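You operate a simulated robot arm through the tools that you are given. There is no shell and no other tool. Be economical: measure what you need, move in short steps, check, and stop when the job is done.

Carry out the task below with a simulated two-armed robot. There is one attempt and no reset: what you move stays moved.

## Task
Fetch the ring coil from the shelf, clip it into the dock, then plug it into the blue socket.
Fine: it stands on the shelf under the top board; shut both dock levers before plugging. Set down upright: what you pick out.

Only the result counts: the job must be done as asked and must still hold three seconds after the hand-in. Knocking over, shifting, dropping, spilling or breaking anything else fails it.

## Robot
Two 7-joint arms with fingered hands on one trunk, on a base that drives. Base frame: it is fixed to the floor where the robot stands at the start and does not move with it; the origin is under the middle of the robot, x ahead of it, y to its left, z up. Readings come in m, degrees, newtons and seconds.
The left shoulder is at the start at [0.02, 0.208, 1.373], the right one opposite. Places, roughly: blue cover [-1, -0.8, 0.9]; blue dock lever [-1.1, -0.9, 0.9]; green dock lever [-1.1, -1.1, 0.9]. Payload 5 kg a hand.
The tool frame of a hand sits at the grasp point between the pads (the TCP): z along the fingers, y along the line on which they close. The tips reach 0.048 m beyond it. Largest opening 0.16 m; the body of the gripper starts 0.056 m behind the TCP. The gripper is a hand of 4 fingers: y runs from the thumb to the fingers, the wrist lies at [-0.026, -0.142, -0.252] in the tool frame, and closing takes about 1.5 s.
Orientation is that of the tool frame in the base frame, as a unit quaternion [x, y, z, w]. With the fingers straight down and the wrist toward the robot, the tool's x, y and z point along [0, 1, 0], [1, 0, 0] and [0, 0, -1] of the base frame.

## Interface
- The arms move only by the tool step_arm. It takes "left_deltas", "right_deltas" or both (then of equal length, played together; a hand with none holds still); each is a list of rows, each a list of 6 numbers: the turn, a rotation vector about the base's x, y, z in degrees, then the shift along the base's x, y, z in cm. In form: [[wx, wy, wz, x, y, z], ...]. A call has 1 to 10 rows; each row shifts and turns the commanded pose from where the row before left it. "left_fingers" and "right_fingers" are, for a hand that has rows, the finger opening in cm, from 0 to 16, set as the call begins (left out, the last holds). A row lasts 0.2 s, in which the tool goes at most 0.05 m and 8.6 degrees; a call with a longer step from one row to the next is refused whole, and so is a gripper value outside its range. Where a pose cannot be reached the arm comes as near as it can. A force on the tool above 40 N (or 10 N above the force at the start of the call, whichever is more), or a blocked arm, ends the call early, and 0.2 s more pass. The fingers move at their own pace (about 0.108 m/s each) and stop on an object; they squeeze with about 27 N. The grip force told is the motor's: it shows also when the fingers shut on nothing. Time passes only in rows, and 0.2 s behind the last, so rows that do not move let the fingers close. The reply holds the time, the measured pose of the TCP, the force on the tool along the base axes, the opening and the grip force, in the units named above and with some noise, with the torque about the TCP (base axes, N m) and any sound that the robot's microphone picked up.
- Cameras (640 x 400 px; columns grow to the right, rows downward): "scene" is now at [0.0523, -0.0761, 1.5636]; the picture's right is [-0.87, -0.50, 0.00], its down [-0.28, 0.48, -0.83] and it looks along [0.42, -0.72, -0.56] (base axes); focal length 214 px, centre (320, 200). "left" rides on the left gripper at [-0.087, -0.133, -0.189] in its tool frame; the picture's right is [-0.83, -0.26, 0.49], its down [0.51, -0.71, 0.49] and it looks along [0.22, 0.66, 0.72] (tool axes); focal length 238 px, centre (320, 200). "right" rides on the right gripper at [0.087, -0.133, -0.189] in its tool frame; the picture's right is [-0.83, 0.26, -0.49], its down [-0.51, -0.71, 0.49] and it looks along [-0.22, 0.66, 0.72] (tool axes); focal length 238 px, centre (320, 200). There is no depth. A picture from a camera that has moved, and an enlarged one, comes with that camera's place and axes in the base frame and with its lens.
- get_image(camera): a new picture of that camera. It takes no simulated time.
- move_column(by): slides the trunk up (or, below 0, down) by that many m; the arms and the scene camera ride with it, the base frame stays. It gives what a move gives, with no picture.
- roll_base(legs): drives the robot by 1 to 6 legs, each [ahead, left, turn to the left] in m, m and degrees, along the robot's own axes; the way and the turn of a leg run together, so that a leg with both is an arc; at most 1.5 m and 180 degrees a leg. The arms and the cameras ride along, it lands a little off, and it stops where it bumps. It gives what a move gives.
- move_fingers(index, middle, ring, thumb_bend, thumb_turn, hand): sets how far each is bent, from 0 (flat) to 1 (curled in); at 0.3 the hand is open as for a grip, at 0.7 the pads meet at the TCP. One left out holds its place. A second passes; each finger stops where it meets its share of the squeeze, and holds until it gets a number again. A gripper value or a shape takes the hand back. It gives what a move gives, with no picture; readings hold the bend of each and the force on the fingers (four entries, about 0 where the hand has none), thumb and palm. thumb_turn goes from beside the hand (0) to across from the fingers (1), as for a grip.
- set_grasp(shape, hand): the hand has 4 fingers and takes this shape, open, in about a second: jaw (thumb against the fingers, like two jaws); tri (thumb and two fingers); tip (a fingertip pinch); poke (one finger out to press); point (the index stretched); flat (the hand flat); cup (the hand cupped); fist (a fist). The gripper value then closes the fingers along that shape, each until it touches; the sizes above hold for jaw. It gives what a move gives, with no picture.
- pan_tilt(pan, tilt): turns the head with the scene camera to pan (to the left, within 86 degrees either way) and tilt (down, from -29 to 69), counted from straight ahead of the robot. It gives what a move gives.
- inspect(camera, box): a new picture of the part [left, top, right, bottom] of that camera's present view, enlarged. It takes no simulated time.
- close_job(): hands the job in; it is judged then, once.

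Work in short steps. Places have to be worked out from the pictures, the camera data and where the tool is seen: move nearer, look again, correct. Check each grasp and each placing, and mend what went wrong. You have 120 turns and 92 pictures in all, those below and enlarged ones among them. Open the grippers and draw the arms clear of the work before you hand the job in, unless the task says otherwise; then end with one line.

The tools are called after "Call:" as name(argument=value, ...) on one line, values as JSON. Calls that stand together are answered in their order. step_arm: Moves the arms, as the interface text tells. Its arguments: {"type":"object","properties":{"left_deltas":{"type":"array","items":{"type":"array","items":{"type":"number"}}},"left_fingers":{"type":"number"},"right_deltas":{"type":"array","items":{"type":"array","items":{"type":"number"}}},"right_fingers":{"type":"number"}},"required":[]} The other tools are called the same way: move_column (by) slides the trunk up or down; set_grasp (shape, hand) gives the hand a shape; move_fingers (index, middle, ring, thumb_bend, thumb_turn, hand) moves the fingers one by one; roll_base (legs) drives the base; pan_tilt (pan, tilt) turns the head that bears the scene camera; get_image (camera) takes a picture; inspect (camera, box) takes an enlarged picture of a part of a camera's view; close_job () hands the job in.

At the start:

```text
time_s: 0.0
left_tool_pos: [0.505, -0.0423, 1.4649]
left_orientation: [0.707, 0.708, 0.001, 0.0]
left_ft_force: [-0.8, -0.5, 0.1]
left_ft_torque: [0.01, 0.0, 0.01]
left_grip_width: 0.1596
left_gripper_force: 0.0
left_shape: jaw
left_bend: [0.3, 0.3, 0.3, 0.3, 0.98]
left_finger forces: [0.0, 0.0, 0.0, 0.1, 0.0, 0.1]
right_tool_pos: [0.4503, -0.5256, 1.4145]
right_orientation: [0.707, 0.707, 0.001, 0.001]
right_ft_force: [-1.0, 0.1, 0.1]
right_ft_torque: [0.03, 0.03, -0.02]
right_grip_width: 0.1597
right_gripper_force: 0.0
right_shape: jaw
right_bend: [0.3, 0.3, 0.3, 0.3, 0.98]
right_finger forces: [0.0, 0.0, 0.0, 0.0, 0.1, 0.0]
trunk travel left (down, up): [-0.375, 0.315]
robot x, y, heading: [0.0002, -0.0025, -0.2]
head pan, tilt: [-60.0, 33.8]
```

scene: 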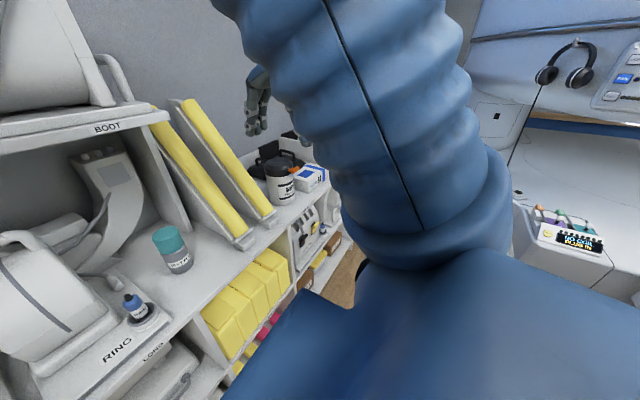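
right: 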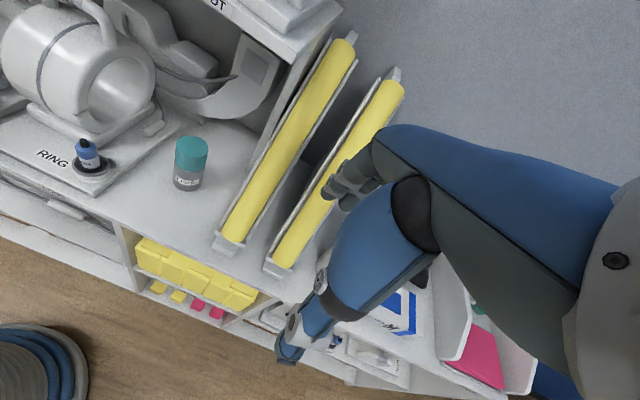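
left: 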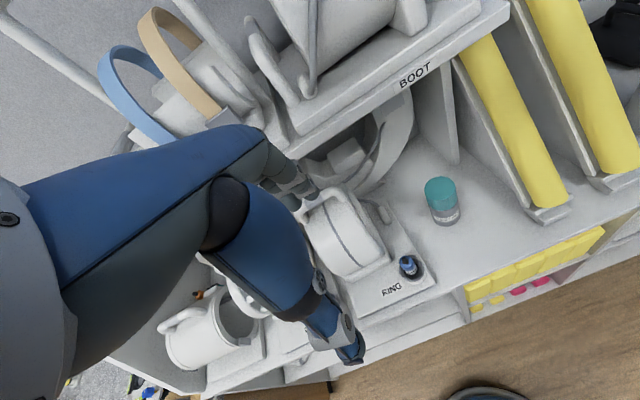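

I'll start by looking straight ahead at the shelf, where the ring coil seems to be.

Call:
pan_tilt(pan=-5, tilt=35)

Call:
get_image(camera="scene")

```text
time_s: 1.2
left_tool_pos: [0.5056, -0.0433, 1.4636]
left_orientation: [0.706, 0.708, 0.001, 0.001]
left_ft_force: [-0.7, 0.0, 0.3]
left_ft_torque: [-0.03, 0.03, 0.01]
left_grip_width: 0.1596
left_gripper_force: 0.0
left_shape: jaw
left_bend: [0.3, 0.3, 0.3, 0.3, 0.98]
left_finger forces: [0.0, 0.0, 0.1, 0.0, 0.0, 0.0]
right_tool_pos: [0.4499, -0.5264, 1.4148]
right_orientation: [0.708, 0.706, 0.0, 0.001]
right_ft_force: [0.1, -0.4, 0.5]
right_ft_torque: [-0.01, 0.02, -0.01]
right_grip_width: 0.1595
right_gripper_force: 0.1
right_shape: jaw
right_bend: [0.3, 0.3, 0.3, 0.3, 0.98]
right_finger forces: [0.1, 0.0, 0.0, 0.0, 0.1, 0.0]
trunk travel left (down, up): [-0.375, 0.315]
robot x, y, heading: [-0.0008, 0.0014, -0.0]
head pan, tilt: [-5.0, 35.0]
```

```text
88 pictures are left
camera scene: at [0.0956, -0.0071, 1.5617], right [-0.09, -1.0, 0.0], down [-0.57, 0.05, -0.82], along [0.82, -0.07, -0.57], focal length 214 px, centre (320, 200)
```

scene: 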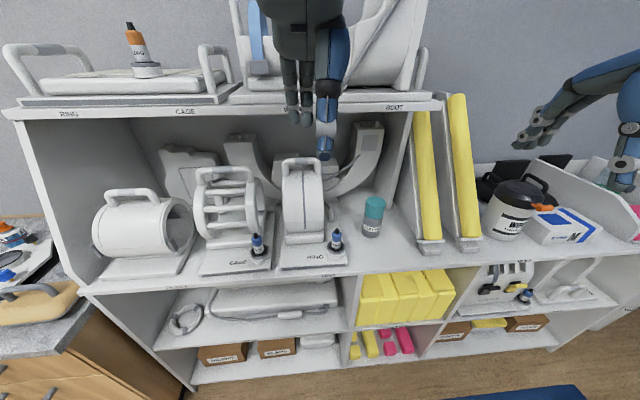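

The "RING"-labelled coil appears under the top board. I'll zoom in for details.

Call:
inspect(camera="scene", box=[80, 140, 400, 300])

Call:
pan_tilt(pan=-86, tilt=25)

Call:
get_image(camera="scene")

```text
2.00 times, centred on (240, 220) of scene
camera zoom: at [0.0956, -0.0071, 1.5617], right [-0.09, -1.0, 0.0], down [-0.57, 0.05, -0.82], along [0.82, -0.07, -0.57], focal length 429 px, centre (480, 160)
```

zoom: 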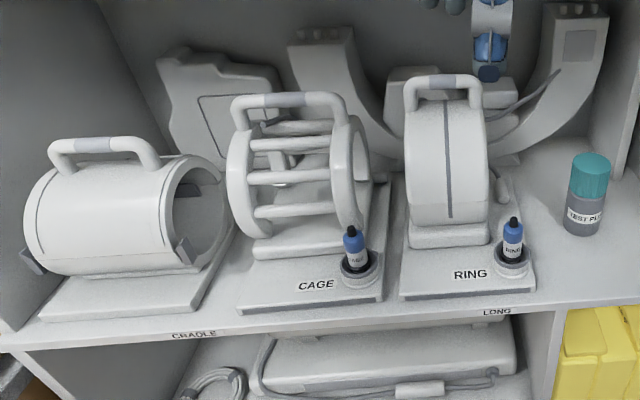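

```text
time_s: 2.8
left_tool_pos: [0.5051, -0.0436, 1.4636]
left_orientation: [0.707, 0.707, -0.001, 0.0]
left_ft_force: [0.0, -0.3, 0.0]
left_ft_torque: [-0.02, -0.02, -0.05]
left_grip_width: 0.1598
left_gripper_force: 0.1
left_shape: jaw
left_bend: [0.3, 0.3, 0.3, 0.3, 0.98]
left_finger forces: [0.0, 0.0, 0.0, 0.0, 0.0, 0.0]
right_tool_pos: [0.4502, -0.5262, 1.4142]
right_orientation: [0.707, 0.707, 0.001, 0.0]
right_ft_force: [-1.3, -0.2, 0.2]
right_ft_torque: [0.0, 0.03, 0.03]
right_grip_width: 0.1597
right_gripper_force: 0.0
right_shape: jaw
right_bend: [0.3, 0.3, 0.3, 0.3, 0.98]
right_finger forces: [0.0, 0.1, 0.1, 0.0, 0.0, 0.0]
trunk travel left (down, up): [-0.375, 0.315]
robot x, y, heading: [-0.0009, -0.0014, -0.2]
head pan, tilt: [-85.9, 25.0]
```

```text
86 pictures are left
camera scene: at [0.0145, -0.0913, 1.5775], right [-1.0, -0.07, 0.0], down [-0.03, 0.42, -0.91], along [0.06, -0.9, -0.42], focal length 214 px, centre (320, 200)
```

scene: 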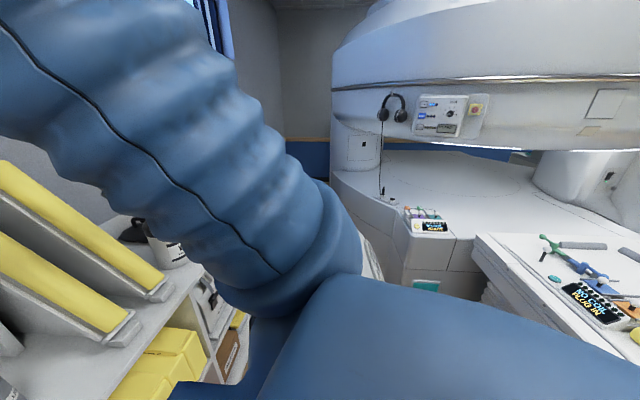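

Ring coil identified (white narrow ring, RING plate, blue plug parked in front-right). Before grabbing, I back up a little and turn right to see the dock.

Call:
roll_base(legs=[[-0.25, 0, 0], [0, 0, -60]])

Call:
pan_tilt(pan=-75, tilt=30)

Call:
get_image(camera="scene")

```text
time_s: 7.2
left_tool_pos: [-0.0339, -0.4592, 1.4632]
left_orientation: [0.966, 0.259, 0.0, 0.0]
left_ft_force: [-0.4, 0.7, 0.6]
left_ft_torque: [0.0, 0.0, 0.01]
left_grip_width: 0.1594
left_gripper_force: 0.0
left_shape: jaw
left_bend: [0.3, 0.3, 0.3, 0.3, 0.98]
left_finger forces: [0.0, 0.1, 0.0, 0.0, 0.0, 0.0]
right_tool_pos: [-0.4795, -0.6521, 1.4142]
right_orientation: [0.966, 0.259, 0.001, 0.001]
right_ft_force: [0.2, 0.5, 0.7]
right_ft_torque: [-0.04, -0.01, -0.04]
right_grip_width: 0.1594
right_gripper_force: 0.1
right_shape: jaw
right_bend: [0.3, 0.3, 0.3, 0.3, 0.98]
right_finger forces: [0.0, 0.1, 0.0, 0.0, 0.1, 0.0]
trunk travel left (down, up): [-0.375, 0.315]
robot x, y, heading: [-0.2508, -0.0007, -60.1]
head pan, tilt: [-85.9, 25.0]
```

```text
time_s: 8.0
left_tool_pos: [-0.0334, -0.4588, 1.4642]
left_orientation: [0.966, 0.259, 0.0, 0.0]
left_ft_force: [0.5, 0.4, 0.0]
left_ft_torque: [0.02, 0.01, 0.01]
left_grip_width: 0.1596
left_gripper_force: 0.0
left_shape: jaw
left_bend: [0.3, 0.3, 0.3, 0.3, 0.98]
left_finger forces: [0.1, 0.1, 0.0, 0.1, 0.1, 0.1]
right_tool_pos: [-0.479, -0.6528, 1.4138]
right_orientation: [0.966, 0.258, 0.001, 0.001]
right_ft_force: [-0.2, 0.3, -0.3]
right_ft_torque: [0.02, 0.0, -0.01]
right_grip_width: 0.1596
right_gripper_force: 0.1
right_shape: jaw
right_bend: [0.3, 0.3, 0.3, 0.3, 0.98]
right_finger forces: [0.0, 0.0, 0.0, 0.0, 0.1, 0.0]
trunk travel left (down, up): [-0.375, 0.315]
robot x, y, heading: [-0.2466, 0.002, -59.9]
head pan, tilt: [-75.0, 30.0]
```

```text
85 pictures are left
camera scene: at [-0.3108, -0.0724, 1.5696], right [-0.71, 0.71, 0.0], down [0.35, 0.35, -0.87], along [-0.61, -0.61, -0.5], focal length 214 px, centre (320, 200)
```

scene: 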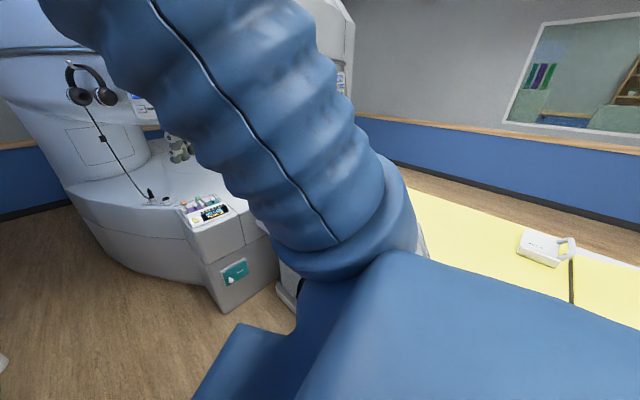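

The arm still blocks the dock; I turn further so that it lies ahead.

Call:
roll_base(legs=[[0, 0, -65]])

Call:
pan_tilt(pan=0, tilt=30)

Call:
get_image(camera="scene")

Call:
get_image(camera="right")

```text
time_s: 11.3
left_tool_pos: [-0.5835, -0.3828, 1.4645]
left_orientation: [0.951, -0.31, 0.0, 0.0]
left_ft_force: [-0.1, 0.6, -0.8]
left_ft_torque: [0.01, -0.01, 0.01]
left_grip_width: 0.1596
left_gripper_force: 0.0
left_shape: jaw
left_bend: [0.3, 0.3, 0.3, 0.3, 0.98]
left_finger forces: [0.0, 0.1, 0.0, 0.0, 0.0, 0.0]
right_tool_pos: [-0.9393, -0.0522, 1.4146]
right_orientation: [0.95, -0.311, -0.001, 0.001]
right_ft_force: [-0.8, 0.1, 0.2]
right_ft_torque: [-0.01, -0.02, 0.02]
right_grip_width: 0.1595
right_gripper_force: 0.0
right_shape: jaw
right_bend: [0.3, 0.3, 0.3, 0.3, 0.98]
right_finger forces: [0.0, 0.1, 0.0, 0.1, 0.0, 0.0]
trunk travel left (down, up): [-0.375, 0.315]
robot x, y, heading: [-0.2501, -0.0039, -126.3]
head pan, tilt: [-75.0, 30.0]
```

```text
time_s: 12.7
left_tool_pos: [-0.5824, -0.3818, 1.4646]
left_orientation: [0.951, -0.31, 0.0, 0.0]
left_ft_force: [-0.2, -0.4, -0.2]
left_ft_torque: [-0.02, 0.05, 0.0]
left_grip_width: 0.1599
left_gripper_force: 0.1
left_shape: jaw
left_bend: [0.3, 0.3, 0.3, 0.3, 0.98]
left_finger forces: [0.0, 0.0, 0.0, 0.1, 0.0, 0.0]
right_tool_pos: [-0.9391, -0.0514, 1.4135]
right_orientation: [0.951, -0.311, 0.0, 0.001]
right_ft_force: [-0.1, 0.0, 0.6]
right_ft_torque: [-0.04, -0.03, -0.02]
right_grip_width: 0.1595
right_gripper_force: 0.1
right_shape: jaw
right_bend: [0.3, 0.3, 0.3, 0.3, 0.98]
right_finger forces: [0.0, 0.0, 0.0, 0.0, 0.1, 0.0]
trunk travel left (down, up): [-0.375, 0.315]
robot x, y, heading: [-0.2485, 0.0031, -126.2]
head pan, tilt: [0.0, 30.0]
```

```text
84 pictures are left
camera scene: at [-0.3117, -0.0806, 1.5695], right [-0.81, 0.59, 0.0], down [0.3, 0.4, -0.87], along [-0.51, -0.7, -0.5], focal length 214 px, centre (320, 200)
```

scene: 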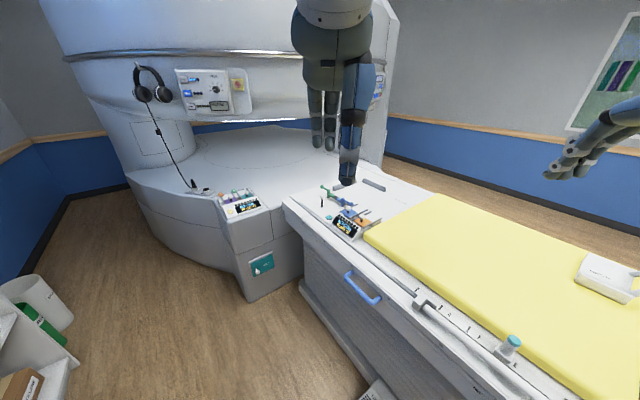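

```text
83 pictures are left
camera right: at [-0.7901, 0.005, 1.6021], right [-0.83, 0.29, 0.49], down [0.01, 0.87, -0.49], along [-0.56, -0.4, -0.72], focal length 238 px, centre (320, 200)
```

right: 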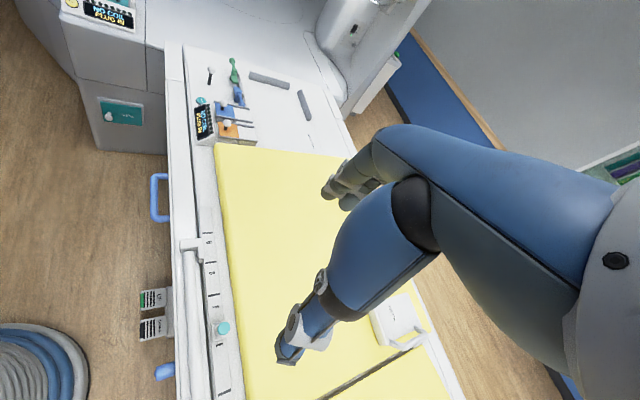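

The dock is at the head of the patient table, with two socket panels. Zooming in.

Call:
inspect(camera="scene", box=[200, 160, 440, 310])

Call:
inspect(camera="right", box=[150, 40, 342, 160])

```text
2.67 times, centred on (320, 235) of scene
camera zoom: at [-0.3117, -0.0806, 1.5695], right [-0.81, 0.59, 0.0], down [0.3, 0.4, -0.87], along [-0.51, -0.7, -0.5], focal length 572 px, centre (320, 107)
```

zoom: 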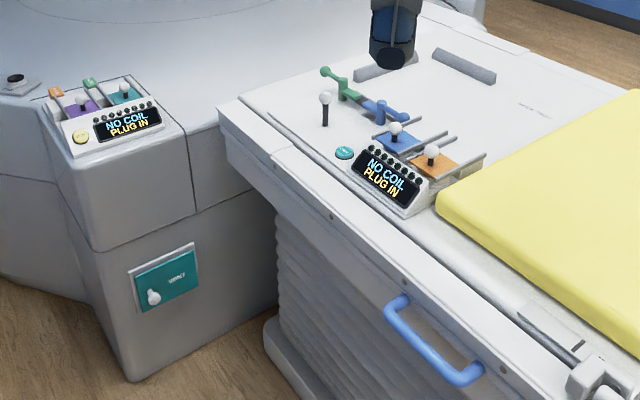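

```text
3.33 times, centred on (246, 100) of right
camera zoom: at [-0.7901, 0.005, 1.6021], right [-0.83, 0.29, 0.49], down [0.01, 0.87, -0.49], along [-0.56, -0.4, -0.72], focal length 794 px, centre (567, 533)
```

zoom: 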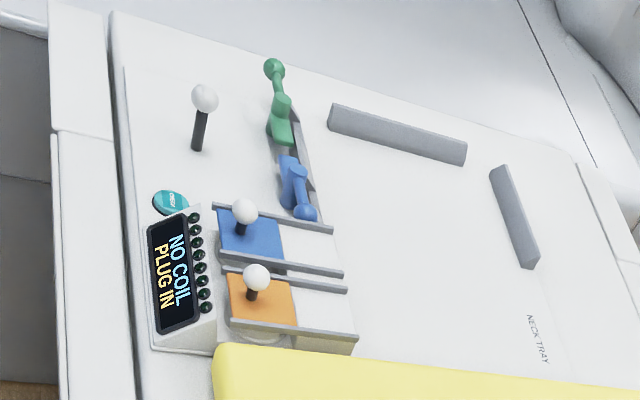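

The dock: lever strip (green, blue) near x=-1.1, grey stop bars beyond, blue sliding cover toward the foot side. Now I go back to face the shelf, offset left so the right hand can take the coil handle.

Call:
roll_base(legs=[[0, 0, 126.2], [0, 0.2, 0]])

Call:
pan_tilt(pan=-15, tilt=25)

Call:
inspect(camera="scene", box=[220, 140, 420, 265])

Call:
get_image(camera="right")

```text
time_s: 19.6
left_tool_pos: [0.2547, 0.1556, 1.4652]
left_orientation: [0.706, 0.708, 0.0, -0.001]
left_ft_force: [0.2, 0.6, -0.5]
left_ft_torque: [-0.05, 0.01, -0.03]
left_grip_width: 0.1597
left_gripper_force: 0.1
left_shape: jaw
left_bend: [0.3, 0.3, 0.3, 0.3, 0.98]
left_finger forces: [0.0, 0.1, 0.0, 0.0, 0.1, 0.0]
right_tool_pos: [0.2022, -0.3279, 1.4152]
right_orientation: [0.706, 0.708, 0.001, 0.001]
right_ft_force: [0.2, 0.1, 0.4]
right_ft_torque: [-0.04, -0.02, -0.05]
right_grip_width: 0.1595
right_gripper_force: 0.0
right_shape: jaw
right_bend: [0.3, 0.3, 0.3, 0.3, 0.98]
right_finger forces: [0.1, 0.1, 0.0, 0.0, 0.0, 0.1]
trunk travel left (down, up): [-0.375, 0.315]
robot x, y, heading: [-0.2486, 0.197, -0.0]
head pan, tilt: [0.0, 30.0]
```

```text
time_s: 20.3
left_tool_pos: [0.2554, 0.1548, 1.465]
left_orientation: [0.706, 0.708, 0.0, 0.0]
left_ft_force: [-0.1, 0.8, -0.3]
left_ft_torque: [0.0, 0.01, -0.01]
left_grip_width: 0.1594
left_gripper_force: 0.1
left_shape: jaw
left_bend: [0.3, 0.3, 0.3, 0.3, 0.98]
left_finger forces: [0.1, 0.1, 0.1, 0.1, 0.0, 0.0]
right_tool_pos: [0.202, -0.3283, 1.4141]
right_orientation: [0.706, 0.708, 0.001, 0.0]
right_ft_force: [0.8, -0.5, -0.2]
right_ft_torque: [-0.05, 0.0, -0.02]
right_grip_width: 0.1596
right_gripper_force: 0.1
right_shape: jaw
right_bend: [0.3, 0.3, 0.3, 0.3, 0.98]
right_finger forces: [0.0, 0.0, 0.0, 0.1, 0.0, 0.1]
trunk travel left (down, up): [-0.375, 0.315]
robot x, y, heading: [-0.25, 0.193, 0.4]
head pan, tilt: [-15.0, 25.0]
```

```text
3.20 times, centred on (320, 202) of scene
camera zoom: at [-0.1531, 0.1732, 1.5775], right [-0.25, -0.97, 0.0], down [-0.41, 0.11, -0.91], along [0.88, -0.23, -0.42], focal length 686 px, centre (320, 192)
```

zoom: 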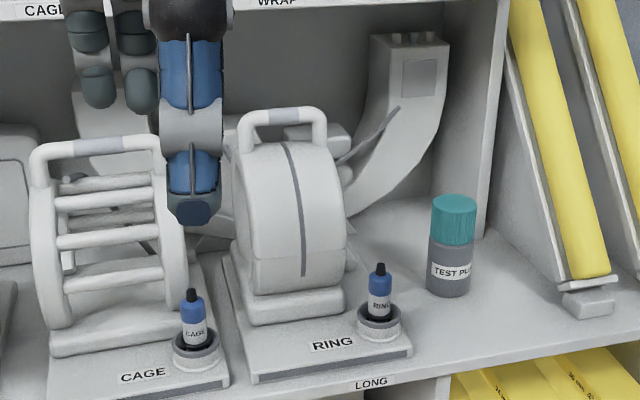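

```text
79 pictures are left
camera right: at [0.0685, -0.2403, 1.6023], right [0.26, -0.83, 0.49], down [-0.71, -0.51, -0.49], along [0.66, -0.22, -0.72], focal length 238 px, centre (320, 200)
```

right: 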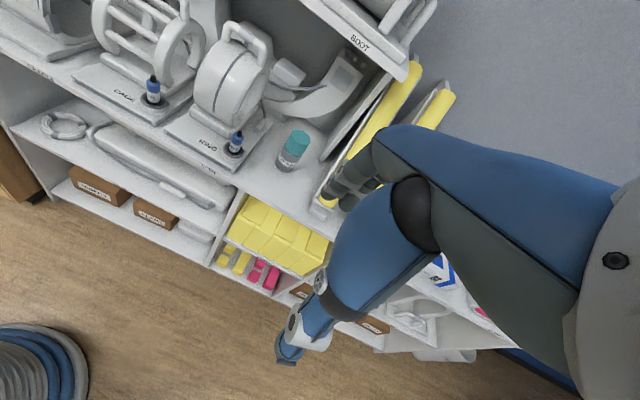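

Handle bar is at about [0.736,-0.008,1.271], board front edge at x≈0.67, z≈1.44. I move the left arm aside and bring the right hand to a pitched pre-grasp pose before driving in.

Call:
step_arm(left_deltas=[[0, 0, 0, -1, 3, 0], [0, 0, 0, -1, 3, 0], [0, 0, 0, -1, 3, 0], [0, 0, 0, -1, 3, 0], [0, 0, 0, -1, 3, 0], [0, 0, 0, -1, 3, 0], [0, 0, 0, -1, 3, 0], [0, 0, 0, -1, 3, 0]], right_deltas=[[0, -4, 0, 1.2, 3.5, 0], [0, -4, 0, 1.2, 3.5, 0], [0, -4, 0, 1.2, 3.5, 0], [0, -4, 0, 1.2, 3.5, 0], [0, -4, 0, 1.2, 3.5, 0], [0, -4, 0, 1.2, 3.5, 0], [0, -4, 0, 1.2, 3.5, 0], [0, -4, 0, 1.2, 3.5, 0]], right_fingers=6)

Call:
get_image(camera="right")

```text
time_s: 22.1
left_tool_pos: [0.1765, 0.3956, 1.4629]
left_orientation: [0.706, 0.708, -0.001, 0.001]
left_ft_force: [0.4, 1.7, -0.6]
left_ft_torque: [-0.14, 0.0, -0.06]
left_grip_width: 0.1596
left_gripper_force: 0.1
left_shape: jaw
left_bend: [0.3, 0.3, 0.3, 0.3, 0.98]
left_finger forces: [0.0, 0.1, 0.0, 0.1, 0.0, 0.0]
right_tool_pos: [0.3484, -0.1193, 1.3638]
right_orientation: [0.678, 0.681, 0.196, 0.196]
right_ft_force: [-0.3, 0.8, -0.1]
right_ft_torque: [-0.07, 0.05, -0.12]
right_grip_width: 0.0603
right_gripper_force: 0.1
right_shape: jaw
right_bend: [0.74, 0.5, 0.48, 0.73, 1.0]
right_finger forces: [0.1, 0.0, 0.0, 0.0, 0.1, 0.0]
right hand out of reach, approached as far as the arm can: row 3, 4, 5, 6, 7, 8
trunk travel left (down, up): [-0.375, 0.315]
robot x, y, heading: [-0.2508, 0.1964, 0.1]
head pan, tilt: [-15.0, 25.0]
```

```text
78 pictures are left
camera right: at [0.1361, -0.0316, 1.4519], right [-0.04, -0.83, 0.55], down [-0.34, -0.51, -0.79], along [0.94, -0.22, -0.26], focal length 238 px, centre (320, 200)
```

right: 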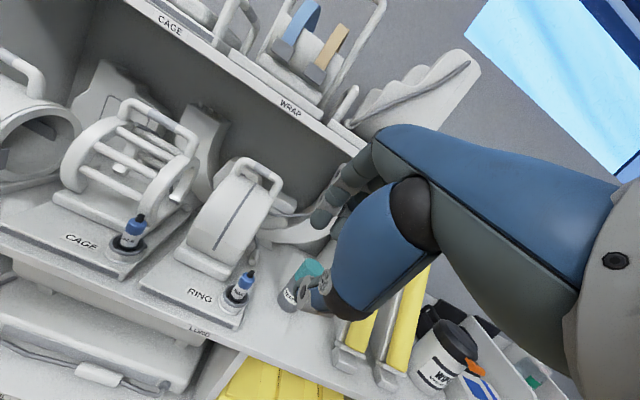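

The arm was cramped at shoulder height. I raise the trunk so the hand works below the shoulder, then bring the hand down and forward.

Call:
move_column(by=0.25)

Call:
step_arm(right_deltas=[[0, 0, 0, 1, 0, -3], [0, 0, 0, 1, 0, -3], [0, 0, 0, 1, 0, -3], [0, 0, 0, 1, 0, -3], [0, 0, 0, 1, 0, -3], [0, 0, 0, 1, 0, -3], [0, 0, 0, 1, 0, -3], [0, 0, 0, 1, 0, -3]])

```text
time_s: 24.7
left_tool_pos: [0.1783, 0.3938, 1.7135]
left_orientation: [0.706, 0.708, 0.001, 0.0]
left_ft_force: [-0.5, 0.2, -0.1]
left_ft_torque: [0.02, 0.03, -0.01]
left_grip_width: 0.1595
left_gripper_force: 0.0
left_shape: jaw
left_bend: [0.3, 0.3, 0.3, 0.3, 0.98]
left_finger forces: [0.0, 0.0, 0.1, 0.0, 0.1, 0.0]
right_tool_pos: [0.3483, -0.1223, 1.6137]
right_orientation: [0.678, 0.681, 0.196, 0.195]
right_ft_force: [0.5, 0.9, 0.7]
right_ft_torque: [0.05, 0.05, -0.02]
right_grip_width: 0.0603
right_gripper_force: 0.0
right_shape: jaw
right_bend: [0.74, 0.5, 0.48, 0.73, 1.0]
right_finger forces: [0.1, 0.1, 0.0, 0.0, 0.1, 0.0]
trunk travel left (down, up): [-0.625, 0.065]
robot x, y, heading: [-0.2486, 0.1987, 0.2]
head pan, tilt: [-15.0, 25.0]
```

```text
time_s: 26.5
left_tool_pos: [0.1793, 0.3903, 1.7129]
left_orientation: [0.706, 0.708, 0.0, 0.0]
left_ft_force: [1.4, -0.4, 0.0]
left_ft_torque: [0.07, 0.11, 0.01]
left_grip_width: 0.1598
left_gripper_force: 0.1
left_shape: jaw
left_bend: [0.3, 0.3, 0.3, 0.3, 0.97]
left_finger forces: [0.1, 0.0, 0.0, 0.0, 0.0, 0.0]
right_tool_pos: [0.4302, -0.1242, 1.3706]
right_orientation: [0.679, 0.681, 0.195, 0.194]
right_ft_force: [1.3, -0.3, 0.3]
right_ft_torque: [0.06, 0.09, 0.03]
right_grip_width: 0.0606
right_gripper_force: 0.0
right_shape: jaw
right_bend: [0.74, 0.5, 0.48, 0.73, 1.0]
right_finger forces: [0.0, 0.0, 0.1, 0.0, 0.0, 0.0]
trunk travel left (down, up): [-0.625, 0.065]
robot x, y, heading: [-0.25, 0.1932, 0.3]
head pan, tilt: [-15.0, 25.0]
```

Good, reached. Now shift left in line with the handle and drive forward toward the shelf.

Call:
step_arm(right_deltas=[[0, 0, 0, 0, 4, -1], [0, 0, 0, 0, 4, -1], [0, 0, 0, 0, 4, -1]])

Call:
roll_base(legs=[[0.17, 0, 0]])

Call:
get_image(camera="right")

Call:
get_image(camera="scene")

```text
time_s: 27.3
left_tool_pos: [0.1761, 0.3942, 1.7136]
left_orientation: [0.706, 0.708, 0.0, 0.0]
left_ft_force: [0.3, 0.6, 0.4]
left_ft_torque: [-0.1, -0.03, -0.04]
left_grip_width: 0.1597
left_gripper_force: 0.1
left_shape: jaw
left_bend: [0.3, 0.3, 0.3, 0.3, 0.98]
left_finger forces: [0.1, 0.0, 0.0, 0.1, 0.0, 0.0]
right_tool_pos: [0.4276, -0.0021, 1.3434]
right_orientation: [0.678, 0.681, 0.196, 0.197]
right_ft_force: [0.5, -0.7, 0.3]
right_ft_torque: [-0.01, 0.01, -0.04]
right_grip_width: 0.0603
right_gripper_force: 0.0
right_shape: jaw
right_bend: [0.74, 0.5, 0.48, 0.73, 1.0]
right_finger forces: [0.0, 0.1, 0.1, 0.1, 0.0, 0.0]
trunk travel left (down, up): [-0.625, 0.065]
robot x, y, heading: [-0.2503, 0.1942, 0.2]
head pan, tilt: [-15.0, 25.0]
```

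```text
time_s: 28.8
left_tool_pos: [0.3423, 0.3922, 1.7144]
left_orientation: [0.706, 0.708, 0.0, 0.0]
left_ft_force: [-1.7, -0.1, 0.7]
left_ft_torque: [0.02, -0.14, 0.05]
left_grip_width: 0.1596
left_gripper_force: 0.0
left_shape: jaw
left_bend: [0.3, 0.3, 0.3, 0.3, 0.97]
left_finger forces: [0.1, 0.0, 0.1, 0.0, 0.1, 0.1]
right_tool_pos: [0.5942, -0.004, 1.3455]
right_orientation: [0.678, 0.681, 0.195, 0.196]
right_ft_force: [-0.3, 1.3, 0.2]
right_ft_torque: [0.01, -0.07, -0.01]
right_grip_width: 0.0605
right_gripper_force: 0.0
right_shape: jaw
right_bend: [0.74, 0.5, 0.48, 0.73, 1.0]
right_finger forces: [0.0, 0.0, 0.1, 0.0, 0.0, 0.0]
trunk travel left (down, up): [-0.625, 0.065]
robot x, y, heading: [-0.0848, 0.197, 0.1]
head pan, tilt: [-15.0, 25.0]
```

```text
77 pictures are left
camera right: at [0.3813, 0.0834, 1.4331], right [-0.04, -0.83, 0.55], down [-0.34, -0.51, -0.79], along [0.94, -0.22, -0.26], focal length 238 px, centre (320, 200)
```

right: 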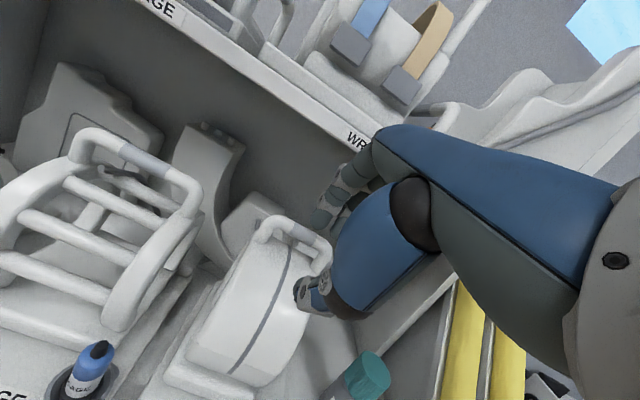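

```text
76 pictures are left
camera scene: at [0.012, 0.1729, 1.8278], right [-0.26, -0.97, 0.0], down [-0.41, 0.11, -0.91], along [0.88, -0.23, -0.42], focal length 214 px, centre (320, 200)
```

scene: 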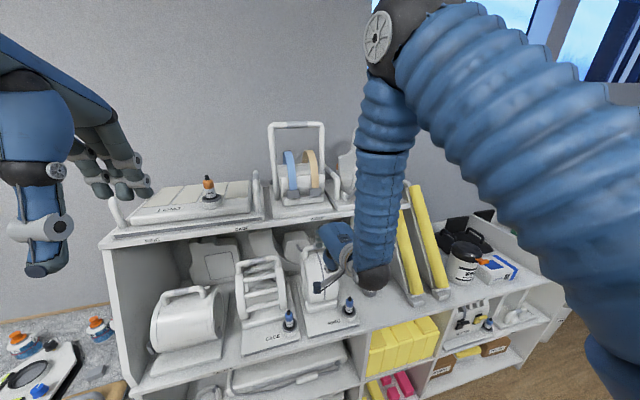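

The handle bar checks at [0.737,-0.008,1.265] from the hand camera too. I look at the fingers closely before moving in.

Call:
inspect(camera="right", box=[230, 130, 390, 330])

Call:
inspect(camera="scene", box=[260, 200, 420, 300])

```text
2.00 times, centred on (310, 230) of right
camera zoom: at [0.3813, 0.0834, 1.4331], right [-0.04, -0.83, 0.55], down [-0.34, -0.51, -0.79], along [0.94, -0.22, -0.26], focal length 477 px, centre (340, 140)
```

zoom: 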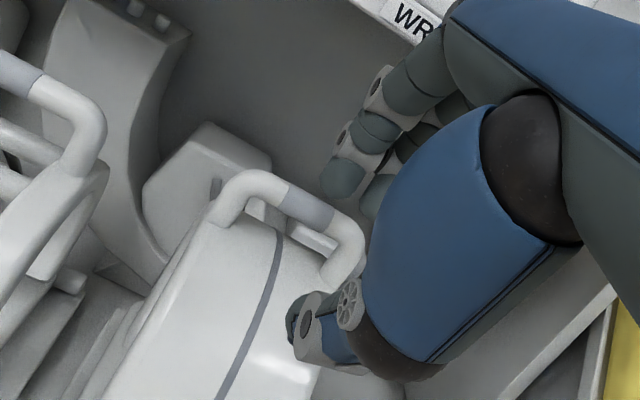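

```text
4.00 times, centred on (340, 250) of scene
camera zoom: at [0.012, 0.1729, 1.8278], right [-0.26, -0.97, 0.0], down [-0.41, 0.11, -0.91], along [0.88, -0.23, -0.42], focal length 858 px, centre (240, 0)
```

zoom: 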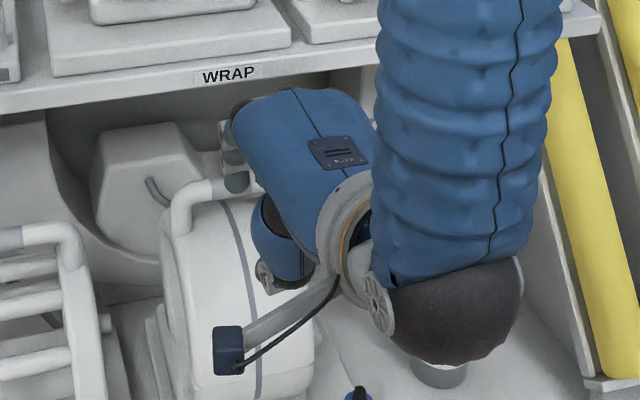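

Moving in horizontally above the bar, with finger tips passing just over it.

Call:
step_arm(right_deltas=[[0, 0, 0, 2, 0, 0], [0, 0, 0, 2, 0, 0], [0, 0, 0, 2, 0, 0], [0, 0, 0, 2, 0, -0.5], [0, 0, 0, 2, -0.3, -0.5]])

Call:
inspect(camera="right", box=[200, 130, 400, 400])

Call:
inspect(camera="scene", box=[280, 200, 400, 300])

```text
time_s: 29.5
left_tool_pos: [0.3448, 0.3918, 1.7138]
left_orientation: [0.707, 0.707, 0.001, -0.001]
left_ft_force: [1.1, 0.7, -0.8]
left_ft_torque: [-0.05, 0.09, -0.04]
left_grip_width: 0.1596
left_gripper_force: 0.2
left_shape: jaw
left_bend: [0.3, 0.3, 0.3, 0.3, 0.98]
left_finger forces: [0.1, 0.0, 0.0, 0.0, 0.1, 0.0]
right_tool_pos: [0.6354, -0.0049, 1.3319]
right_orientation: [0.681, 0.683, 0.185, 0.187]
right_ft_force: [-15.1, 0.1, -10.1]
right_ft_torque: [0.21, -1.12, -0.28]
right_grip_width: 0.0587
right_gripper_force: 0.1
right_shape: jaw
right_bend: [0.74, 0.52, 0.48, 0.73, 1.0]
right_finger forces: [0.0, 17.2, 0.1, 0.1, 0.0, 0.0]
trunk travel left (down, up): [-0.625, 0.065]
robot x, y, heading: [-0.0819, 0.1993, -0.1]
head pan, tilt: [-15.0, 25.0]
stopped in row 3 (right hand): the force on the tool passed its limit at 49 N (the readings are from after the stop); the commanded pose is now the measured one
```

```text
1.48 times, centred on (300, 265) of right
camera zoom: at [0.4258, 0.0822, 1.4262], right [-0.02, -0.83, 0.55], down [-0.36, -0.51, -0.78], along [0.93, -0.22, -0.29], focal length 353 px, centre (350, 104)
```

zoom: 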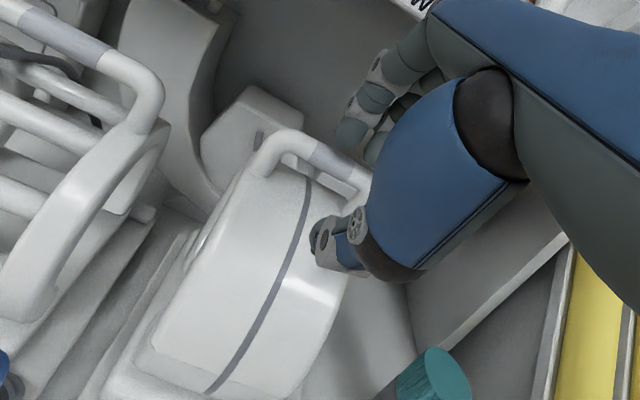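

```text
4.00 times, centred on (340, 250) of scene
camera zoom: at [0.0151, 0.1727, 1.8275], right [-0.26, -0.97, 0.0], down [-0.41, 0.11, -0.91], along [0.88, -0.23, -0.42], focal length 858 px, centre (240, 0)
```

zoom: 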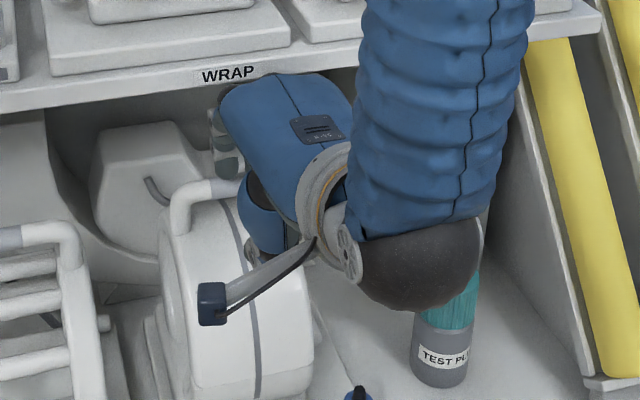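

The knuckles touched the board edge (push back and down). I back out, open the fingers while keeping the thumb bent, steepen slightly and will enter lower.

Call:
step_arm(right_deltas=[[0, 0, 0, -2, 0, -0.5], [0, 3, 0, -1.5, 0, -1], [0, 3, 0, 0, 0, -1]])

Call:
move_fingers(hand="right", index=0.3, middle=0.3, ring=0.3, thumb_bend=0.6, thumb_turn=1)

Call:
inspect(camera="right", box=[200, 130, 400, 400])

```text
time_s: 30.3
left_tool_pos: [0.3458, 0.3916, 1.7136]
left_orientation: [0.707, 0.707, -0.001, 0.0]
left_ft_force: [0.9, 0.4, 0.3]
left_ft_torque: [0.03, 0.05, -0.03]
left_grip_width: 0.1594
left_gripper_force: 0.0
left_shape: jaw
left_bend: [0.3, 0.3, 0.3, 0.3, 0.98]
left_finger forces: [0.1, 0.0, 0.1, 0.1, 0.0, 0.0]
right_tool_pos: [0.6051, -0.0054, 1.3105]
right_orientation: [0.69, 0.691, 0.152, 0.153]
right_ft_force: [0.5, 0.7, 0.6]
right_ft_torque: [-0.01, 0.04, 0.0]
right_grip_width: 0.06
right_gripper_force: 0.1
right_shape: jaw
right_bend: [0.74, 0.5, 0.48, 0.73, 1.0]
right_finger forces: [0.1, 0.0, 0.1, 0.0, 0.0, 0.0]
trunk travel left (down, up): [-0.625, 0.065]
robot x, y, heading: [-0.0818, 0.196, -0.1]
head pan, tilt: [-15.0, 25.0]
```

```text
time_s: 31.3
left_tool_pos: [0.3464, 0.3914, 1.7136]
left_orientation: [0.707, 0.707, 0.0, 0.0]
left_ft_force: [0.1, 0.1, -0.1]
left_ft_torque: [0.02, -0.03, -0.01]
left_grip_width: 0.1597
left_gripper_force: 0.0
left_shape: jaw
left_bend: [0.3, 0.3, 0.3, 0.3, 0.98]
left_finger forces: [0.1, 0.0, 0.1, 0.0, 0.1, 0.0]
right_tool_pos: [0.6042, -0.0055, 1.3107]
right_orientation: [0.69, 0.691, 0.152, 0.154]
right_ft_force: [-0.8, 0.5, 0.5]
right_ft_torque: [0.01, -0.05, 0.02]
right_grip_width: 0.1103
right_gripper_force: 0.0
right_shape: fingers
right_bend: [0.3, 0.3, 0.3, 0.6, 1.0]
right_finger forces: [0.0, 0.0, 0.1, 0.1, 0.0, 0.1]
trunk travel left (down, up): [-0.625, 0.065]
robot x, y, heading: [-0.0839, 0.1955, 0.1]
head pan, tilt: [-15.0, 25.0]
```

```text
1.48 times, centred on (300, 265) of right
camera zoom: at [0.4039, 0.0826, 1.4245], right [0.03, -0.83, 0.55], down [-0.43, -0.51, -0.74], along [0.9, -0.22, -0.38], focal length 353 px, centre (350, 104)
```

zoom: 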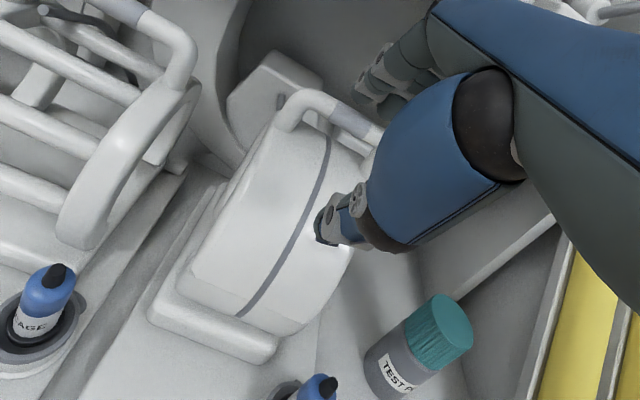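

Advancing slowly at this lower height.

Call:
step_arm(right_deltas=[[0, 0, 0, 2, 0, -0.2], [0, 0, 0, 2, 0, -0.2], [0, 0, 0, 1.5, 0, 0], [0, 0, 0, 1.5, -0.2, 0], [0, 0, 0, 1.5, 0, 0]])

Call:
inspect(camera="right", box=[200, 130, 400, 400])

```text
time_s: 32.7
left_tool_pos: [0.3454, 0.3923, 1.714]
left_orientation: [0.707, 0.707, 0.0, 0.0]
left_ft_force: [-1.1, 0.9, 0.5]
left_ft_torque: [0.03, -0.04, 0.03]
left_grip_width: 0.1597
left_gripper_force: 0.0
left_shape: jaw
left_bend: [0.3, 0.3, 0.3, 0.3, 0.98]
left_finger forces: [0.1, 0.0, 0.0, 0.0, 0.0, 0.0]
right_tool_pos: [0.6842, -0.0068, 1.2997]
right_orientation: [0.69, 0.693, 0.147, 0.147]
right_ft_force: [2.9, -1.1, -12.3]
right_ft_torque: [0.34, 0.31, 0.06]
right_grip_width: 0.1103
right_gripper_force: 6.2
right_shape: fingers
right_bend: [0.3, 0.3, 0.3, 0.6, 1.0]
right_finger forces: [0.0, 0.0, 0.1, 0.0, 0.1, 12.2]
trunk travel left (down, up): [-0.625, 0.065]
robot x, y, heading: [-0.0802, 0.1939, 0.1]
head pan, tilt: [-15.0, 25.0]
stopped in row 5 (right hand): the force on the tool passed its limit at 42 N (the readings are from after the stop); the commanded pose is now the measured one
```

```text
1.48 times, centred on (300, 265) of right
camera zoom: at [0.4848, 0.081, 1.4164], right [0.04, -0.83, 0.55], down [-0.45, -0.51, -0.74], along [0.89, -0.22, -0.39], focal length 353 px, centre (350, 104)
```

zoom: 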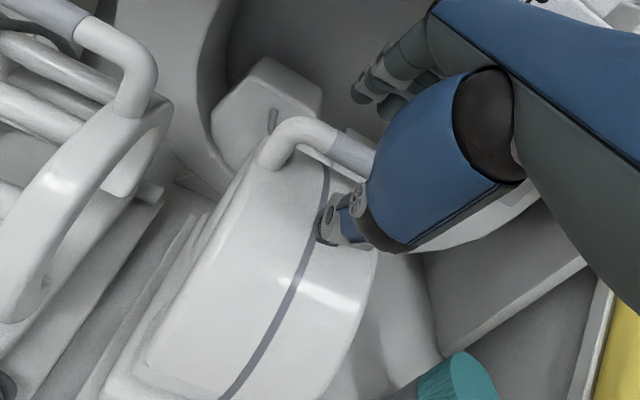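

The back of the hand touched the board; a flatter pose (about 45°) keeps the knuckles out in front of it. Backing off, re-pitching, and advancing at the final height.

Call:
step_arm(right_deltas=[[0, 0, 0, -2, 0, -0.3], [0, -5, 0, -2, 0, -0.5], [0, -8, 0, -2, 0, -0.2], [0, -8, 0, 0, 0, 0]])

Call:
step_arm(right_deltas=[[0, 0, 0, 2, 0, 0], [0, 0, 0, 2, 0, 0], [0, 0, 0, 1.5, 0, 0]])

Call:
inspect(camera="right", box=[200, 130, 400, 400])

```text
time_s: 33.7
left_tool_pos: [0.3453, 0.3914, 1.7138]
left_orientation: [0.707, 0.707, 0.0, 0.0]
left_ft_force: [1.6, -0.8, -0.1]
left_ft_torque: [0.01, 0.06, 0.03]
left_grip_width: 0.1598
left_gripper_force: 0.0
left_shape: jaw
left_bend: [0.3, 0.3, 0.3, 0.3, 0.97]
left_finger forces: [0.1, 0.0, 0.0, 0.0, 0.0, 0.0]
right_tool_pos: [0.6228, -0.0064, 1.2908]
right_orientation: [0.651, 0.653, 0.274, 0.274]
right_ft_force: [0.4, 0.2, 0.4]
right_ft_torque: [0.0, 0.11, 0.0]
right_grip_width: 0.1103
right_gripper_force: 0.1
right_shape: fingers
right_bend: [0.3, 0.3, 0.3, 0.6, 1.0]
right_finger forces: [0.1, 0.0, 0.1, 0.0, 0.1, 0.0]
trunk travel left (down, up): [-0.625, 0.065]
robot x, y, heading: [-0.0804, 0.194, -0.0]
head pan, tilt: [-15.0, 25.0]
```

```text
time_s: 34.5
left_tool_pos: [0.3429, 0.3922, 1.7142]
left_orientation: [0.707, 0.707, 0.001, 0.001]
left_ft_force: [0.0, 0.6, 0.2]
left_ft_torque: [-0.01, -0.04, -0.02]
left_grip_width: 0.16
left_gripper_force: 0.1
left_shape: jaw
left_bend: [0.3, 0.3, 0.3, 0.3, 0.98]
left_finger forces: [0.0, 0.1, 0.1, 0.0, 0.1, 0.0]
right_tool_pos: [0.677, -0.0073, 1.2895]
right_orientation: [0.652, 0.653, 0.271, 0.273]
right_ft_force: [-3.0, -0.4, 4.0]
right_ft_torque: [0.02, 0.14, 0.02]
right_grip_width: 0.1102
right_gripper_force: 2.1
right_shape: fingers
right_bend: [0.3, 0.3, 0.3, 0.6, 1.0]
right_finger forces: [0.1, 0.1, 0.0, 0.1, 4.4, 0.0]
trunk travel left (down, up): [-0.625, 0.065]
robot x, y, heading: [-0.0859, 0.1958, 0.2]
head pan, tilt: [-15.0, 25.0]
```

```text
1.48 times, centred on (300, 265) of right
camera zoom: at [0.4501, 0.0805, 1.3276], right [-0.16, -0.83, 0.53], down [-0.15, -0.51, -0.85], along [0.98, -0.22, -0.04], focal length 353 px, centre (350, 104)
```

zoom: 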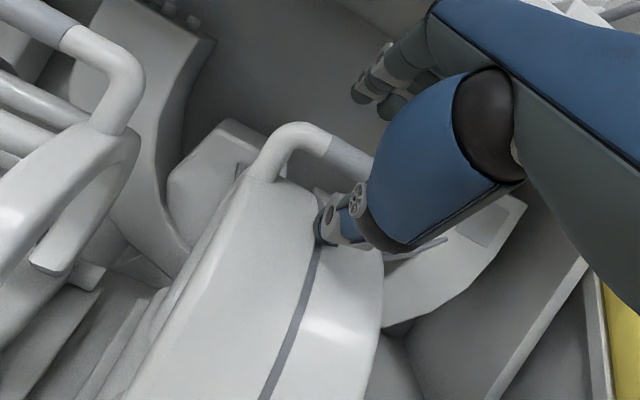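

Thumb tip brushed the ring top (4 N). I back 2 cm, flatten a bit more, raise 1 cm and tuck the thumb so it slides between bar and ring.

Call:
step_arm(right_deltas=[[0, -4, 0, -1.5, 0, 0.6], [0, -4.5, 0, -1, 0, 0.5]])

Call:
move_fingers(hand="right", thumb_bend=0.65)

Call:
step_arm(right_deltas=[[0, 0, 0, 2, 0, 0], [0, 0, 0, 1.5, 0, 0], [0, 0, 0, 1, 0, 0], [0, 0, 0, 1, 0, 0]])

Call:
inspect(camera="right", box=[200, 130, 400, 400])

```text
time_s: 35.1
left_tool_pos: [0.3444, 0.3911, 1.7144]
left_orientation: [0.707, 0.707, 0.0, 0.0]
left_ft_force: [0.1, 0.1, -0.1]
left_ft_torque: [-0.03, -0.03, 0.02]
left_grip_width: 0.1598
left_gripper_force: 0.1
left_shape: jaw
left_bend: [0.3, 0.3, 0.3, 0.3, 0.98]
left_finger forces: [0.1, 0.0, 0.0, 0.0, 0.1, 0.0]
right_tool_pos: [0.6532, -0.0064, 1.3015]
right_orientation: [0.629, 0.632, 0.32, 0.321]
right_ft_force: [0.6, 1.3, 0.3]
right_ft_torque: [0.0, 0.04, 0.0]
right_grip_width: 0.1103
right_gripper_force: 0.0
right_shape: fingers
right_bend: [0.3, 0.3, 0.3, 0.6, 1.0]
right_finger forces: [0.0, 0.0, 0.0, 0.0, 0.0, 0.1]
trunk travel left (down, up): [-0.625, 0.065]
robot x, y, heading: [-0.0844, 0.1983, 0.1]
head pan, tilt: [-15.0, 25.0]
```

```text
time_s: 36.1
left_tool_pos: [0.3441, 0.3925, 1.713]
left_orientation: [0.707, 0.708, 0.0, 0.0]
left_ft_force: [0.6, -0.4, -0.5]
left_ft_torque: [0.01, 0.01, -0.03]
left_grip_width: 0.1596
left_gripper_force: 0.2
left_shape: jaw
left_bend: [0.3, 0.3, 0.3, 0.3, 0.98]
left_finger forces: [0.0, 0.1, 0.1, 0.0, 0.0, 0.0]
right_tool_pos: [0.6532, -0.0071, 1.302]
right_orientation: [0.63, 0.631, 0.319, 0.321]
right_ft_force: [0.4, -0.5, 0.3]
right_ft_torque: [-0.01, 0.01, -0.02]
right_grip_width: 0.101
right_gripper_force: 0.0
right_shape: fingers
right_bend: [0.3, 0.3, 0.3, 0.65, 1.0]
right_finger forces: [0.0, 0.0, 0.1, 0.0, 0.1, 0.0]
trunk travel left (down, up): [-0.625, 0.065]
robot x, y, heading: [-0.0805, 0.1984, 0.1]
head pan, tilt: [-15.0, 25.0]
```

```text
time_s: 37.1
left_tool_pos: [0.3449, 0.3923, 1.7141]
left_orientation: [0.707, 0.707, 0.0, 0.0]
left_ft_force: [0.0, -0.1, -0.8]
left_ft_torque: [0.01, 0.03, 0.0]
left_grip_width: 0.1596
left_gripper_force: 0.1
left_shape: jaw
left_bend: [0.3, 0.3, 0.3, 0.3, 0.98]
left_finger forces: [0.0, 0.1, 0.1, 0.1, 0.1, 0.0]
right_tool_pos: [0.7097, -0.0076, 1.3011]
right_orientation: [0.631, 0.632, 0.318, 0.32]
right_ft_force: [-1.8, -1.1, -0.4]
right_ft_torque: [0.05, 0.11, 0.02]
right_grip_width: 0.1033
right_gripper_force: 1.0
right_shape: fingers
right_bend: [0.3, 0.3, 0.3, 0.64, 1.0]
right_finger forces: [0.1, 0.0, 0.0, 0.0, 2.4, 0.0]
trunk travel left (down, up): [-0.625, 0.065]
robot x, y, heading: [-0.0827, 0.1976, 0.1]
head pan, tilt: [-15.0, 25.0]
```

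```text
1.48 times, centred on (300, 265) of right
camera zoom: at [0.4785, 0.0803, 1.3045], right [-0.24, -0.83, 0.5], down [-0.02, -0.51, -0.86], along [0.97, -0.22, 0.1], focal length 353 px, centre (350, 104)
```

zoom: 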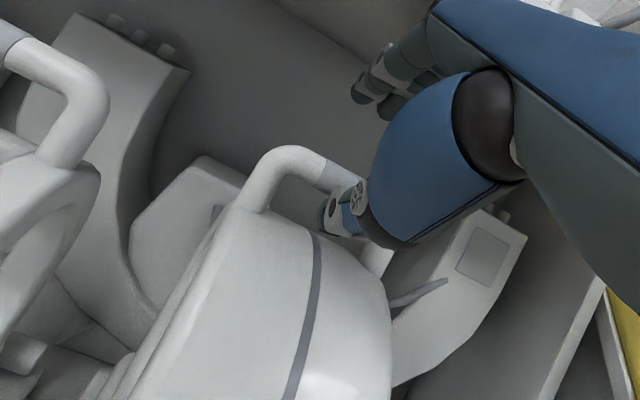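

Thumb now rests against the underside-front of the bar. Closing the grip.

Call:
move_fingers(hand="right", index=0.8, middle=0.8, ring=0.8, thumb_bend=0.75)

Call:
inspect(camera="right", box=[200, 130, 400, 400])

```text
time_s: 38.1
left_tool_pos: [0.3436, 0.3924, 1.7143]
left_orientation: [0.707, 0.707, 0.001, 0.001]
left_ft_force: [0.0, 0.6, -0.8]
left_ft_torque: [-0.03, 0.01, 0.01]
left_grip_width: 0.16
left_gripper_force: 0.1
left_shape: jaw
left_bend: [0.3, 0.3, 0.3, 0.3, 0.98]
left_finger forces: [0.0, 0.0, 0.1, 0.0, 0.1, 0.0]
right_tool_pos: [0.7092, -0.0076, 1.304]
right_orientation: [0.629, 0.63, 0.321, 0.323]
right_ft_force: [2.9, -2.4, 18.1]
right_ft_torque: [-0.46, -0.99, -0.04]
right_grip_width: 0.006
right_gripper_force: 8.8
right_shape: fingers
right_bend: [0.67, 0.66, 0.8, 0.75, 1.0]
right_finger forces: [0.1, 17.0, 0.0, 0.0, 0.0, 0.0]
trunk travel left (down, up): [-0.625, 0.065]
robot x, y, heading: [-0.0842, 0.1955, 0.1]
head pan, tilt: [-15.0, 25.0]
```

```text
1.48 times, centred on (300, 265) of right
camera zoom: at [0.4782, 0.0805, 1.3065], right [-0.24, -0.83, 0.5], down [-0.02, -0.51, -0.86], along [0.97, -0.22, 0.11], focal length 353 px, centre (350, 104)
```

zoom: 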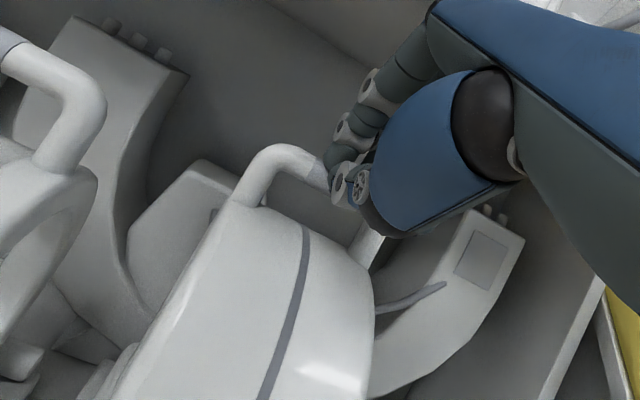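

The thumb slipped above the bar. I reopen, back out, make the hand nearly horizontal so the thumb can slide into the 3 cm gap under the bar.

Call:
move_fingers(hand="right", index=0.3, middle=0.3, ring=0.3, thumb_bend=0.6)

Call:
step_arm(right_deltas=[[0, 0, 0, -3, 0, 0.5], [0, -6, 0, -3, 0, 0], [0, -8, 0, -1, 0, -0.6], [0, -8, 0, 0, 0, -0.6], [0, 0, 0, 0, 0, 0]])

Call:
inspect(camera="right", box=[200, 130, 400, 400])

```text
time_s: 39.1
left_tool_pos: [0.3437, 0.3919, 1.7136]
left_orientation: [0.707, 0.708, 0.0, 0.0]
left_ft_force: [0.3, -0.1, -0.4]
left_ft_torque: [0.05, 0.03, 0.0]
left_grip_width: 0.1597
left_gripper_force: 0.0
left_shape: jaw
left_bend: [0.3, 0.3, 0.3, 0.3, 0.98]
left_finger forces: [0.0, 0.0, 0.0, 0.1, 0.0, 0.0]
right_tool_pos: [0.7094, -0.0072, 1.3007]
right_orientation: [0.629, 0.632, 0.32, 0.32]
right_ft_force: [0.3, 0.2, 0.4]
right_ft_torque: [0.02, 0.0, 0.02]
right_grip_width: 0.1103
right_gripper_force: 0.2
right_shape: fingers
right_bend: [0.3, 0.3, 0.3, 0.6, 1.0]
right_finger forces: [0.1, 0.1, 0.0, 0.1, 0.1, 0.0]
trunk travel left (down, up): [-0.625, 0.065]
robot x, y, heading: [-0.0823, 0.198, 0.0]
head pan, tilt: [-15.0, 25.0]
```

```text
time_s: 40.1
left_tool_pos: [0.3458, 0.3925, 1.7127]
left_orientation: [0.707, 0.707, 0.0, 0.001]
left_ft_force: [0.2, 0.6, -0.2]
left_ft_torque: [-0.05, 0.0, -0.03]
left_grip_width: 0.1597
left_gripper_force: 0.0
left_shape: jaw
left_bend: [0.3, 0.3, 0.3, 0.3, 0.97]
left_finger forces: [0.1, 0.0, 0.0, 0.1, 0.1, 0.0]
right_tool_pos: [0.6422, -0.0732, 1.2905]
right_orientation: [0.596, 0.543, 0.399, 0.437]
right_ft_force: [-1.0, 0.3, -0.1]
right_ft_torque: [0.02, 0.01, 0.01]
right_grip_width: 0.1107
right_gripper_force: 0.0
right_shape: fingers
right_bend: [0.3, 0.3, 0.3, 0.6, 1.0]
right_finger forces: [0.0, 0.1, 0.0, 0.0, 0.0, 0.1]
trunk travel left (down, up): [-0.625, 0.065]
robot x, y, heading: [-0.0858, 0.1921, 0.1]
head pan, tilt: [-15.0, 25.0]
stopped in row 4 (right hand): the force on the tool passed its limit at 46 N (the readings are from after the stop); the commanded pose is now the measured one
```

```text
1.48 times, centred on (300, 265) of right
camera zoom: at [0.4318, 0.0342, 1.2201], right [-0.46, -0.79, 0.39], down [0.2, -0.53, -0.82], along [0.86, -0.3, 0.41], focal length 353 px, centre (350, 104)
```

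zoom: 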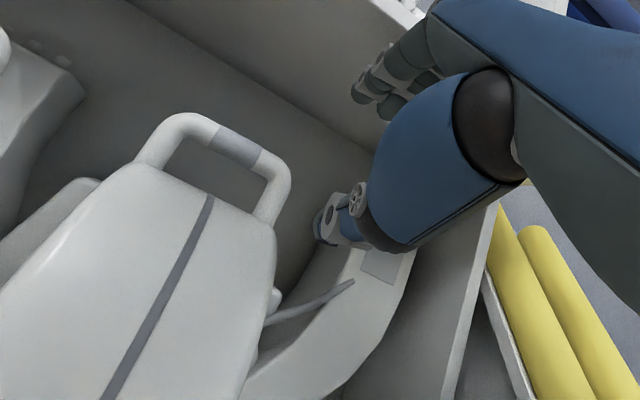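

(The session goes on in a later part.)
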